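You operate a simulated robot arm through the tools that you are given. There is no shell and no other tool. Be economical: measure what you need, move in short steps, check, and stop when the job is done.

Carry out the task below with a simulated robot arm. There is one attempt and no reset: what you move stays moved.

TASK
Slide the clips carton along the table top until it stands next to the ring gauge.
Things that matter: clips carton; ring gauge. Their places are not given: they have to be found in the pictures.

It is judged by the outcome, as a careful person would: the job done as asked, and still so three seconds after it is handed in. It fails if anything else is knocked over, pushed out of place, dropped, spilled or broken.

THE ROBOT
A 7-joint arm with a two-finger parallel gripper, fixed in place. Base frame: the origin is at the foot of the arm, x ahead of it, y to its left, z up; the work surface is at about z = 0. Lengths are in mm, angles in rad, forces in N, time in s.
With the tool pointing down near the work surface it reaches from about 240 to 620 mm from the base axis. Its first joint turns from -1.152 to 1.152 rad. Payload 2.6 kg.
Tool frame: the origin (TCP) lies between the finger pads and is the grasp point; the fingertips stand 30 mm ahead of it; z points along the fingers, y is the line along which they close. The gripper opens to 94 mm. The fingers are 28 mm wide and 10 mm thick; the gripper's body (50 by 96 mm) begins 55 mm behind the TCP.
Orientation is that of the tool frame in the base frame, as a unit quaternion [x, y, z, w]. With the fingers straight down and closing along the base's y, the tool's x points along the base's -x, its y along +y and its z along -z.

THE INTERFACE
- The arm moves only by the tool nudge_tool. Its argument "commands" is a list that holds one entry, the list of rows, each a list of 6 numbers: the shift along the tool's x, y, z in units of 300 mm (1.0 is 300 mm), then the turn, a rotation vector about the tool's x, y, z in units of 45 degrees (1.0 is 45 degrees). In form: [[[dx, dy, dz, wx, wy, wz], ...]]. A call has 1 to 10 rows; each row is the pose to reach, as a shift and turn from the pose commanded when the call began, along the tool's axes at that moment. "fingers" is the opening in per cent of the stroke, from 0 (shut) to 100 (fully open), set as the call begins (left out, the last holds). A call with a number of a shift or a turn outside -1 to 1 is refused whole. A row lasts 0.2 s, in which the tool goes at most 50 mm and 0.15 rad; a call with a longer step from one row to the next is refused whole, and so is a gripper value outside its range. A pose out of reach is approached as far as the arm can. The call stops where the force on the tool passes 40 N (or 10 N more than at its start, if that is more) or the arm is blocked; 0.2 s more then pass. The fingers move at their own pace (about 72 mm/s each) and stop on an object; they squeeze with about 33 N. The grip force told is the motor's: it shows also when the fingers shut on nothing. Time passes only in rows, and 0.2 s behind the last, so rows that repeat a pose let the fingers close. It gives the time, the measured TCP pose, the force on the tool (base axes), the opening and the grip force at its end, in the units of the frame above (readings bear some noise).
- Cameras (640 x 400 px; columns grow to the right, rows downward): "scene" is fixed at [44.9, 441.9, 561.8]; the picture's right is [-0.67, -0.74, 0.00], its down [-0.45, 0.41, -0.79] and it looks along [0.59, -0.53, -0.61] (base axes); focal length 348 px, centre (320, 200). "wrist" rides on the gripper at [-37, 0, -58] in the tool frame; the picture's right is [0.00, -1.00, 0.00], its down [0.97, 0.00, -0.24] and it looks along [0.24, 0.00, 0.97] (tool axes); focal length 218 px, centre (320, 200).
- camera(camera): a new picture of that camera. No time passes.
- measure_at(camera, pixels): for up to 12 pixels [column, row] of the newest picture of that camera ("zoom" is the newest enlarged one), the place [x, y, z] in the base frame of the surface seen there, good to about 2 mm. No time passes.
- inspect(camera, box): a new picture of the part [left, top, right, bottom] of that camera's present view, enlarged. No time passes.
- hand_in(): hands the job in; it is judged then, once.

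Work in short steps. Measure before you move; look again where a grasp or a placing could have gone wrong, and mend it. You have 60 turns and 20 pictures in all, the two below and enlarged ones among them. Open the gripper and draw the arm clear of the work before you hand the job in, unless the task says otherwise; then end with one line.

The tools are called after "Request:" by a JSON object that holds its "name" and its "arguments". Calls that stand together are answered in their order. nudge_tool: Moves the arm, as the interface text tells. Its arguments: {"type":"object","properties":{"commands":{"type":"array","items":{"type":"array","items":{"type":"array","items":{"type":"number"}}}},"fingers":{"type":"number"}},"required":["commands"]} The other tools are called the same way: camera (camera) takes a picture; measure_at (camera, pixels) gives the place of the surface under pixels of a picture; inspect (camera, box) takes an enlarged picture of a part of a camera's view; hand_in () hands the job in.

At the start:

```text
t: 0.0
tool_pos: [475.4, 103.2, 188.6]
ee_rot: [0.001, 1.0, 0.0, 0.001]
force: [0.4, -0.5, -0.2]
gripper_width: 94.0
grasp_force: 0.1
```

scene: 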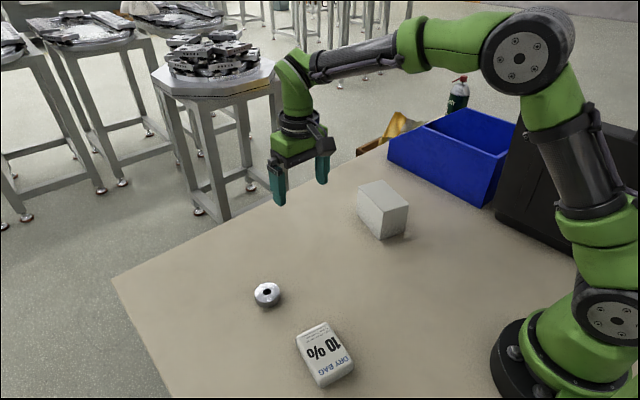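
wrist: 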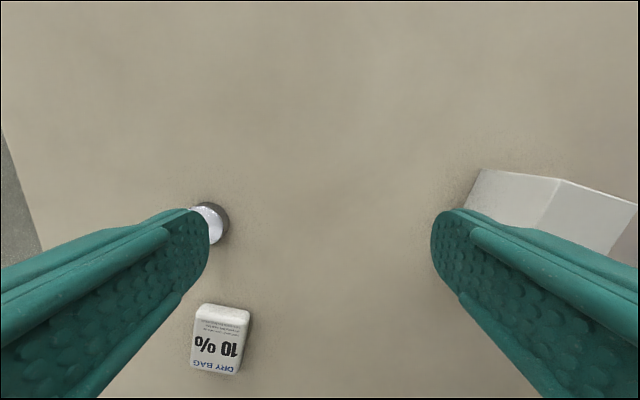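

The white carton is at scene (383,210), the ring at (267,294) and the dry bag at (325,352). I'll zoom in and measure them.

Request:
{"name": "inspect", "arguments": {"camera": "scene", "box": [230, 160, 430, 390]}}

Request:
{"name": "measure_at", "arguments": {"camera": "scene", "pixels": [[358, 186], [379, 181], [408, 206], [385, 213], [387, 239], [406, 232], [359, 212], [267, 285], [256, 296], [279, 296], [268, 306], [320, 352]]}}

```text
1.74 times, centred on (330, 275) of scene
```

zoom: 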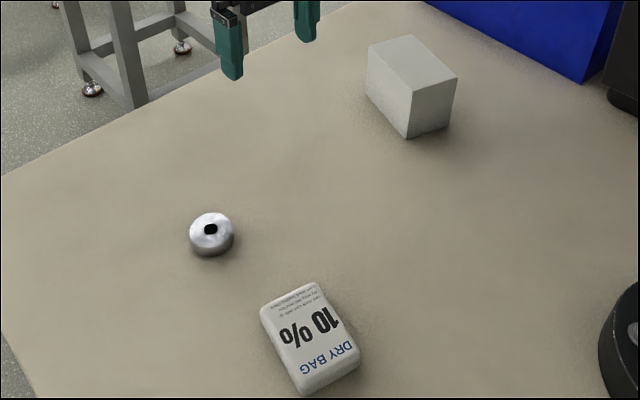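

```text
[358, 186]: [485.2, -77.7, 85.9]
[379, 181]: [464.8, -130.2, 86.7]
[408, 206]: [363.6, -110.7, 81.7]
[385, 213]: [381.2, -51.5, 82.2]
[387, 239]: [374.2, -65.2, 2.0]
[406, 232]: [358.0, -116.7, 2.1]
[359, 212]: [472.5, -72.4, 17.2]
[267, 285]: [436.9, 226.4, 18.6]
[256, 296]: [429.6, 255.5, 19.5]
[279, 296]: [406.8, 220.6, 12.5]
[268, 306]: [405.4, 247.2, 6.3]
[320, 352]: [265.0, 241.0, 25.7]
```

The carton top is at about z=84, centred near (423,-93) and slightly yawed. The ring is near (418,237). I'll move above the carton to measure it with the wrist camera.

Request:
{"name": "nudge_tool", "arguments": {"commands": [[[0.03, -0.13, 0, 0, 0, 0], [0.06, -0.26, 0, 0, 0, 0], [0.09, -0.39, 0, 0, 0, 0], [0.12, -0.52, 0, 0, 0, 0], [0.15, -0.65, 0, 0, 0, 0], [0.15, -0.65, 0, 0, 0, 0]]], "fingers": 100}}

Request:
{"name": "camera", "arguments": {"camera": "wrist"}}

Request:
{"name": "inspect", "arguments": {"camera": "scene", "box": [220, 250, 320, 330]}}

```text
t: 1.4
tool_pos: [428.8, -92.5, 188.3]
ee_rot: [0.001, 1.0, 0.001, 0.001]
force: [0.4, 0.2, -0.8]
gripper_width: 94.0
grasp_force: 0.0
```

```text
16 pictures are left
```

wrist: 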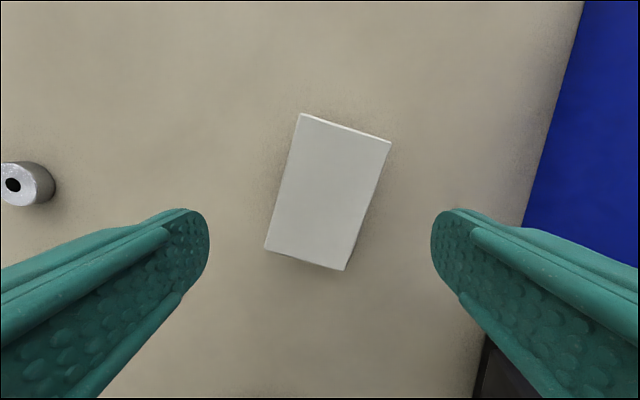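

```text
5.00 times, centred on (270, 290) of scene
```

zoom: 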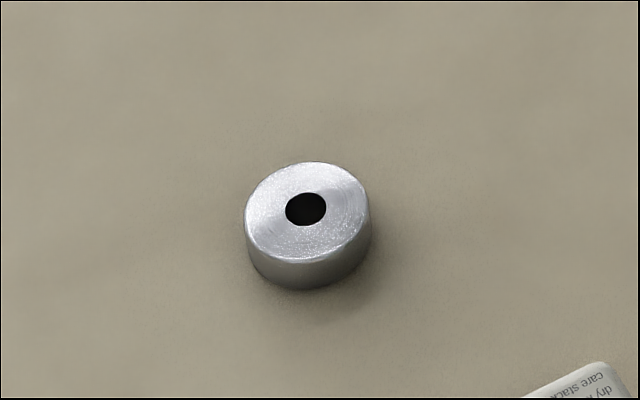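

Request:
{"name": "measure_at", "arguments": {"camera": "wrist", "pixels": [[302, 117], [388, 143], [344, 267], [267, 247], [327, 192]]}}

Request:
{"name": "measure_at", "arguments": {"camera": "zoom", "pixels": [[318, 165], [249, 225], [366, 200], [300, 260], [290, 240], [330, 200], [305, 284], [368, 240]]}}

```text
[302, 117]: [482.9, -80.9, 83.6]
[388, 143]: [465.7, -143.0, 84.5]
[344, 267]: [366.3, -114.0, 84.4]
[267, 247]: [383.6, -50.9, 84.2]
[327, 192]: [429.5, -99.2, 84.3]
```

```text
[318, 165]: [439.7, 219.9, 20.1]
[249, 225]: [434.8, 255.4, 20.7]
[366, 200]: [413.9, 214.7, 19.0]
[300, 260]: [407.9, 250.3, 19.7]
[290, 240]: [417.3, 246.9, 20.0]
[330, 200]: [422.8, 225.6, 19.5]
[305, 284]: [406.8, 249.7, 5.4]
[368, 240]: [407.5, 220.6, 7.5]
```

Carton: centre (424.6,-97.2), 104 x 64.5 x 84 mm, yawed -16°. Ring: centre (424,235), radius about 22.5 and 20 mm tall. I'll turn the tool by 16°, centre it and go down to z≈60, so the tips stay above the ring's height.

Request:
{"name": "nudge_tool", "arguments": {"commands": [[[0.007, -0.008, 0, 0, 0, 0.12], [0.014, -0.0157, 0, 0, 0, 0.24], [0.014, -0.0157, 0, 0, 0, 0.356], [0.014, -0.0157, 0.11, 0, 0, 0.356], [0.014, -0.0157, 0.22, 0, 0, 0.356], [0.014, -0.0157, 0.32, 0, 0, 0.356], [0.014, -0.0157, 0.38, 0, 0, 0.356], [0.014, -0.0157, 0.425, 0, 0, 0.356], [0.014, -0.0157, 0.425, 0, 0, 0.356]]]}}

Request:
{"name": "camera", "arguments": {"camera": "wrist"}}

```text
t: 3.4
tool_pos: [425.9, -96.4, 60.9]
ee_rot: [0.14, 0.99, 0.001, 0.001]
force: [0.4, 0.2, 0.3]
gripper_width: 94.0
grasp_force: 0.0
```

```text
14 pictures are left
```

wrist: 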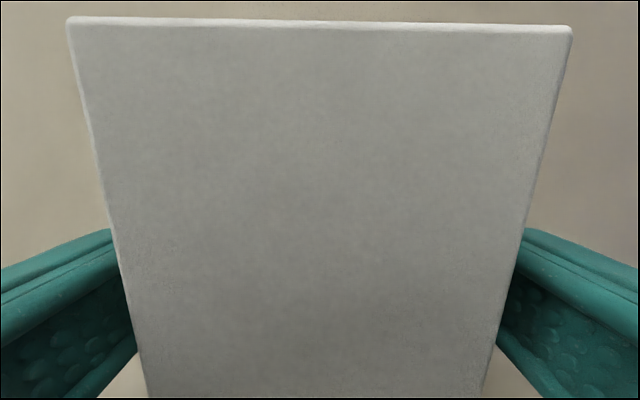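

The fingers straddle the carton squarely, so I'll close on it.

Request:
{"name": "nudge_tool", "arguments": {"commands": [[[0, 0, 0, 0, 0, 0], [0, 0, 0, 0, 0, 0], [0, 0, 0, 0, 0, 0], [0, 0, 0, 0, 0, 0]]], "fingers": 55}}

```text
t: 4.4
tool_pos: [425.3, -95.5, 60.4]
ee_rot: [0.14, 0.99, 0.001, 0.0]
force: [-0.9, 0.2, -0.1]
gripper_width: 74.0
grasp_force: 33.2
```

It stopped at 74 mm with 33 N, wider than I measured. I'll look before dragging.

Request:
{"name": "camera", "arguments": {"camera": "wrist"}}

Request:
{"name": "inspect", "arguments": {"camera": "scene", "box": [310, 100, 470, 260]}}

```text
13 pictures are left
```

wrist: 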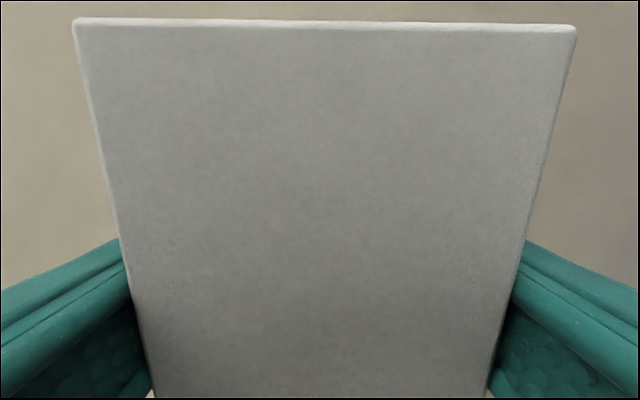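

```text
2.50 times, centred on (390, 180) of scene
```

zoom: 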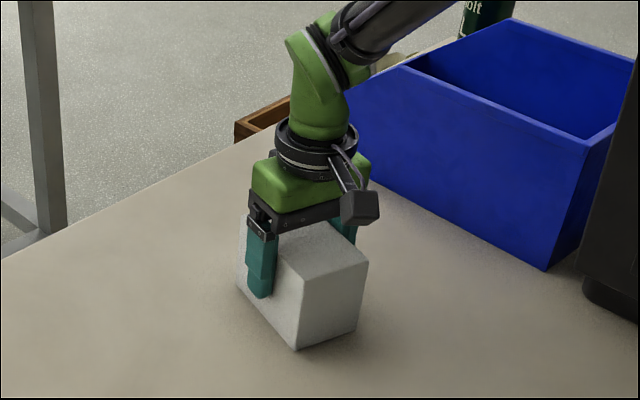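

The grip is good. I'll drag it along the table, first half of the way.

Request:
{"name": "nudge_tool", "arguments": {"commands": [[[0.01, 0.03, 0, 0, 0, 0], [0.035, 0.1, 0, 0, 0, 0], [0.062, 0.17, 0, 0, 0, 0], [0.088, 0.24, 0, 0, 0, 0], [0.114, 0.31, 0, 0, 0, 0], [0.14, 0.38, 0, 0, 0, 0], [0.154, 0.42, 0, 0, 0, 0], [0.154, 0.42, 0, 0, 0, 0]]]}}

Request:
{"name": "camera", "arguments": {"camera": "scene"}}

```text
t: 6.2
tool_pos: [415.3, 38.4, 59.9]
ee_rot: [0.139, 0.99, 0.001, -0.001]
force: [-0.3, 0.0, 0.1]
gripper_width: 74.2
grasp_force: 32.9
```

```text
11 pictures are left
```

scene: 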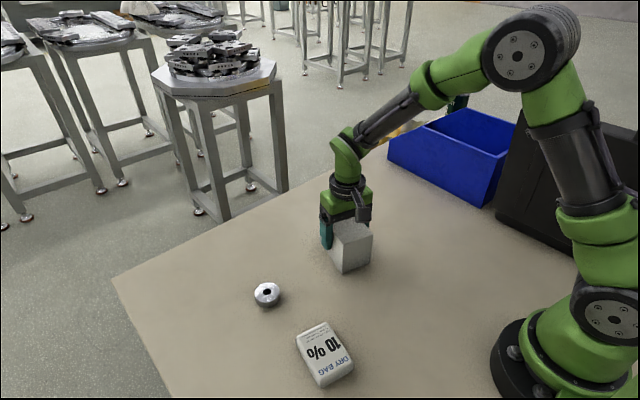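

The carton follows and stays on the table. I'll continue and stop about 20 mm short to check.

Request:
{"name": "nudge_tool", "arguments": {"commands": [[[0.02, 0.03, 0, 0, 0, 0], [0.05, 0.1, 0, 0, 0, 0], [0.08, 0.17, 0, 0, 0, 0], [0.11, 0.24, 0, 0, 0, 0], [0.14, 0.31, 0, 0, 0, 0], [0.153, 0.353, 0, 0, 0, 0], [0.153, 0.353, 0, 0, 0, 0]]]}}

Request:
{"name": "inspect", "arguments": {"camera": "scene", "box": [230, 220, 390, 360]}}

```text
t: 7.8
tool_pos: [403.3, 149.0, 59.9]
ee_rot: [0.141, 0.99, 0.002, 0.003]
force: [-3.0, -9.6, 27.4]
gripper_width: 74.0
grasp_force: 33.0
```

```text
2.86 times, centred on (310, 290) of scene
```

zoom: 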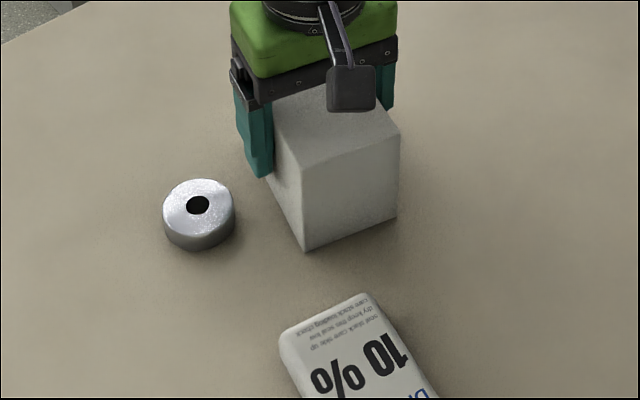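

There's now 27 N of upward force, so the carton is pressing on the table. I'll measure the remaining gap.

Request:
{"name": "measure_at", "arguments": {"camera": "zoom", "pixels": [[307, 247], [302, 168], [396, 214], [398, 132], [285, 210], [234, 215], [194, 181], [165, 217], [195, 229], [233, 197]]}}

```text
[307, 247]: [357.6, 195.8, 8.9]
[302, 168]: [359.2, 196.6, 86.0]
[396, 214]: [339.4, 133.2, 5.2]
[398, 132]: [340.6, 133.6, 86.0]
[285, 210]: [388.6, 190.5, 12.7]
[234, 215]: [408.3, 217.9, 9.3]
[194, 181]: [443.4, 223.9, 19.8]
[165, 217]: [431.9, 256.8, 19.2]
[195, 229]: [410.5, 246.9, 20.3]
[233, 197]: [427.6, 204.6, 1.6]
```

The gap is about 29 mm and the carton is lined up with the ring. I'll ease up about 0.6 mm to relieve the downward press, then see what force remains.

Request:
{"name": "nudge_tool", "arguments": {"commands": [[[0, 0, -0.002, 0, 0, 0], [0, 0, -0.002, 0, 0, 0]]]}}

```text
t: 8.4
tool_pos: [402.1, 151.0, 60.0]
ee_rot: [0.14, 0.99, 0.002, 0.002]
force: [3.9, -5.0, 15.5]
gripper_width: 74.1
grasp_force: 33.1
```

The force has dropped. I'll slide another 20 mm or so toward the ring, in small steps.

Request:
{"name": "nudge_tool", "arguments": {"commands": [[[0, 0.017, -0.001, 0, 0, 0], [0, 0.034, -0.001, 0, 0, 0], [0, 0.051, -0.001, 0, 0, 0], [0, 0.067, -0.001, 0, 0, 0], [0, 0.067, -0.001, 0, 0, 0]]]}}

Request:
{"name": "inspect", "arguments": {"camera": "scene", "box": [230, 220, 390, 360]}}

```text
t: 9.6
tool_pos: [407.5, 171.1, 61.9]
ee_rot: [0.14, 0.99, 0.001, 0.0]
force: [-0.7, -0.6, -1.2]
gripper_width: 74.0
grasp_force: 32.7
```

```text
2.86 times, centred on (310, 290) of scene
```

zoom: 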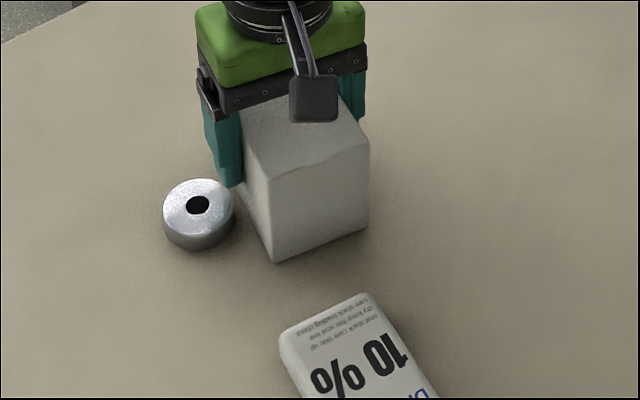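

The ring hasn't moved. I'll measure the gap.

Request:
{"name": "measure_at", "arguments": {"camera": "zoom", "pixels": [[274, 258], [250, 222], [245, 212], [260, 238], [270, 178], [235, 215], [232, 225], [366, 225], [274, 270]]}}

```text
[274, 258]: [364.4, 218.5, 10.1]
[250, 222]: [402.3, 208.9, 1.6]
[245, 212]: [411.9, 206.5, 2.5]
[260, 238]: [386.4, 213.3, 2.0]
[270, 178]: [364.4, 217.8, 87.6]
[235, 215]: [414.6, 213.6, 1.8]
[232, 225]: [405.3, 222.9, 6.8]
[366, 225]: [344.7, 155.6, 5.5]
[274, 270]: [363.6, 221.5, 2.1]
```

The gap is about 10 mm and the carton may be 1–2 mm off the table. I'll lower it until it rests, then slide 4–5 mm closer.

Request:
{"name": "nudge_tool", "arguments": {"commands": [[[0, 0, 0.002, 0, 0, 0], [0, 0, 0.004, 0, 0, 0], [0, 0.008, 0.004, 0, 0, 0], [0, 0.016, 0.004, 0, 0, 0], [0, 0.016, 0.004, 0, 0, 0]]]}}

Request:
{"name": "inspect", "arguments": {"camera": "scene", "box": [230, 220, 390, 360]}}

```text
t: 10.8
tool_pos: [408.9, 175.0, 60.8]
ee_rot: [0.14, 0.99, 0.001, 0.001]
force: [1.0, -0.5, -0.5]
gripper_width: 74.1
grasp_force: 33.4
```

```text
2.86 times, centred on (310, 290) of scene
```

zoom: 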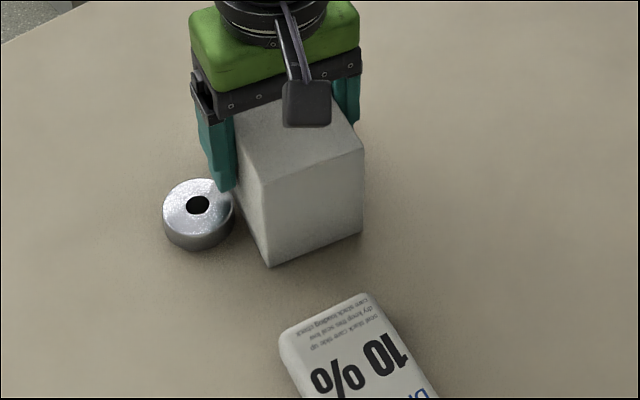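

The gap is now about 5 mm. I'll lower it gently until the table carries it.

Request:
{"name": "nudge_tool", "arguments": {"commands": [[[0, 0, 0.002, 0, 0, 0], [0, 0, 0.004, 0, 0, 0], [0, 0, 0.004, 0, 0, 0]]]}}

```text
t: 11.6
tool_pos: [407.2, 176.1, 59.9]
ee_rot: [0.14, 0.99, 0.001, 0.001]
force: [0.2, 0.1, 3.0]
gripper_width: 74.0
grasp_force: 33.0
```

It's resting on the table (+3 N). I'll open the fingers and retreat straight up.

Request:
{"name": "nudge_tool", "arguments": {"commands": [[[0, 0, 0, 0, 0, 0], [0, 0, 0, 0, 0, 0], [0, 0, 0, 0, 0, 0], [0, 0, -0.03, 0, 0, 0], [0, 0, -0.1, 0, 0, 0], [0, 0, -0.22, 0, 0, 0], [0, 0, -0.34, 0, 0, 0], [0, 0, -0.46, 0, 0, 0], [0, 0, -0.5, 0, 0, 0]]], "fingers": 100}}

Request:
{"name": "inspect", "arguments": {"camera": "scene", "box": [230, 220, 390, 360]}}

Request:
{"name": "camera", "arguments": {"camera": "wrist"}}

```text
t: 13.6
tool_pos: [406.7, 175.6, 211.2]
ee_rot: [0.14, 0.99, 0.001, 0.0]
force: [-0.3, 0.9, 0.5]
gripper_width: 94.0
grasp_force: 0.0
```

```text
2.86 times, centred on (310, 290) of scene
```

zoom: 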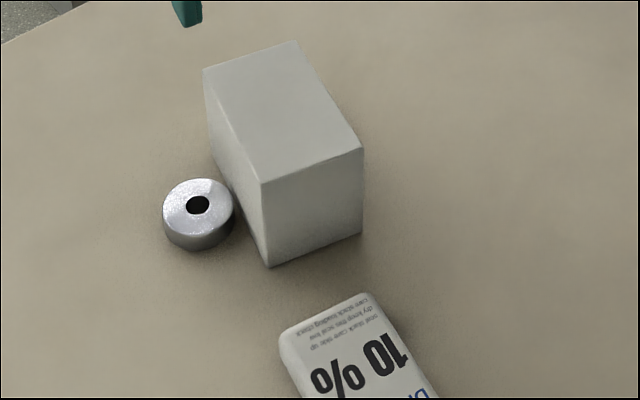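

```text
6 pictures are left
```

wrist: 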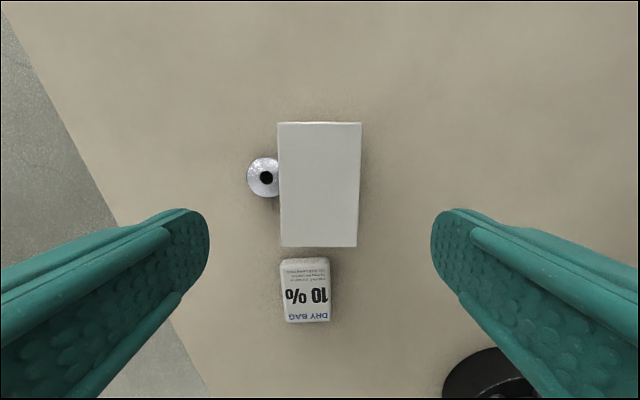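

The carton stands flat with a gap of a few mm to the ring gauge. The ring and dry bag are where they were, and the arm is clear above, so I'll hand in.

Request:
{"name": "hand_in", "arguments": {}}

```text
The job is handed in.
```

The clips carton is standing next to the ring gauge, a few millimetres away. It may have come 1–2 mm off the table for a moment near the end of the slide. The ring gauge and dry bag show no movement in the pictures, and the job is handed in.
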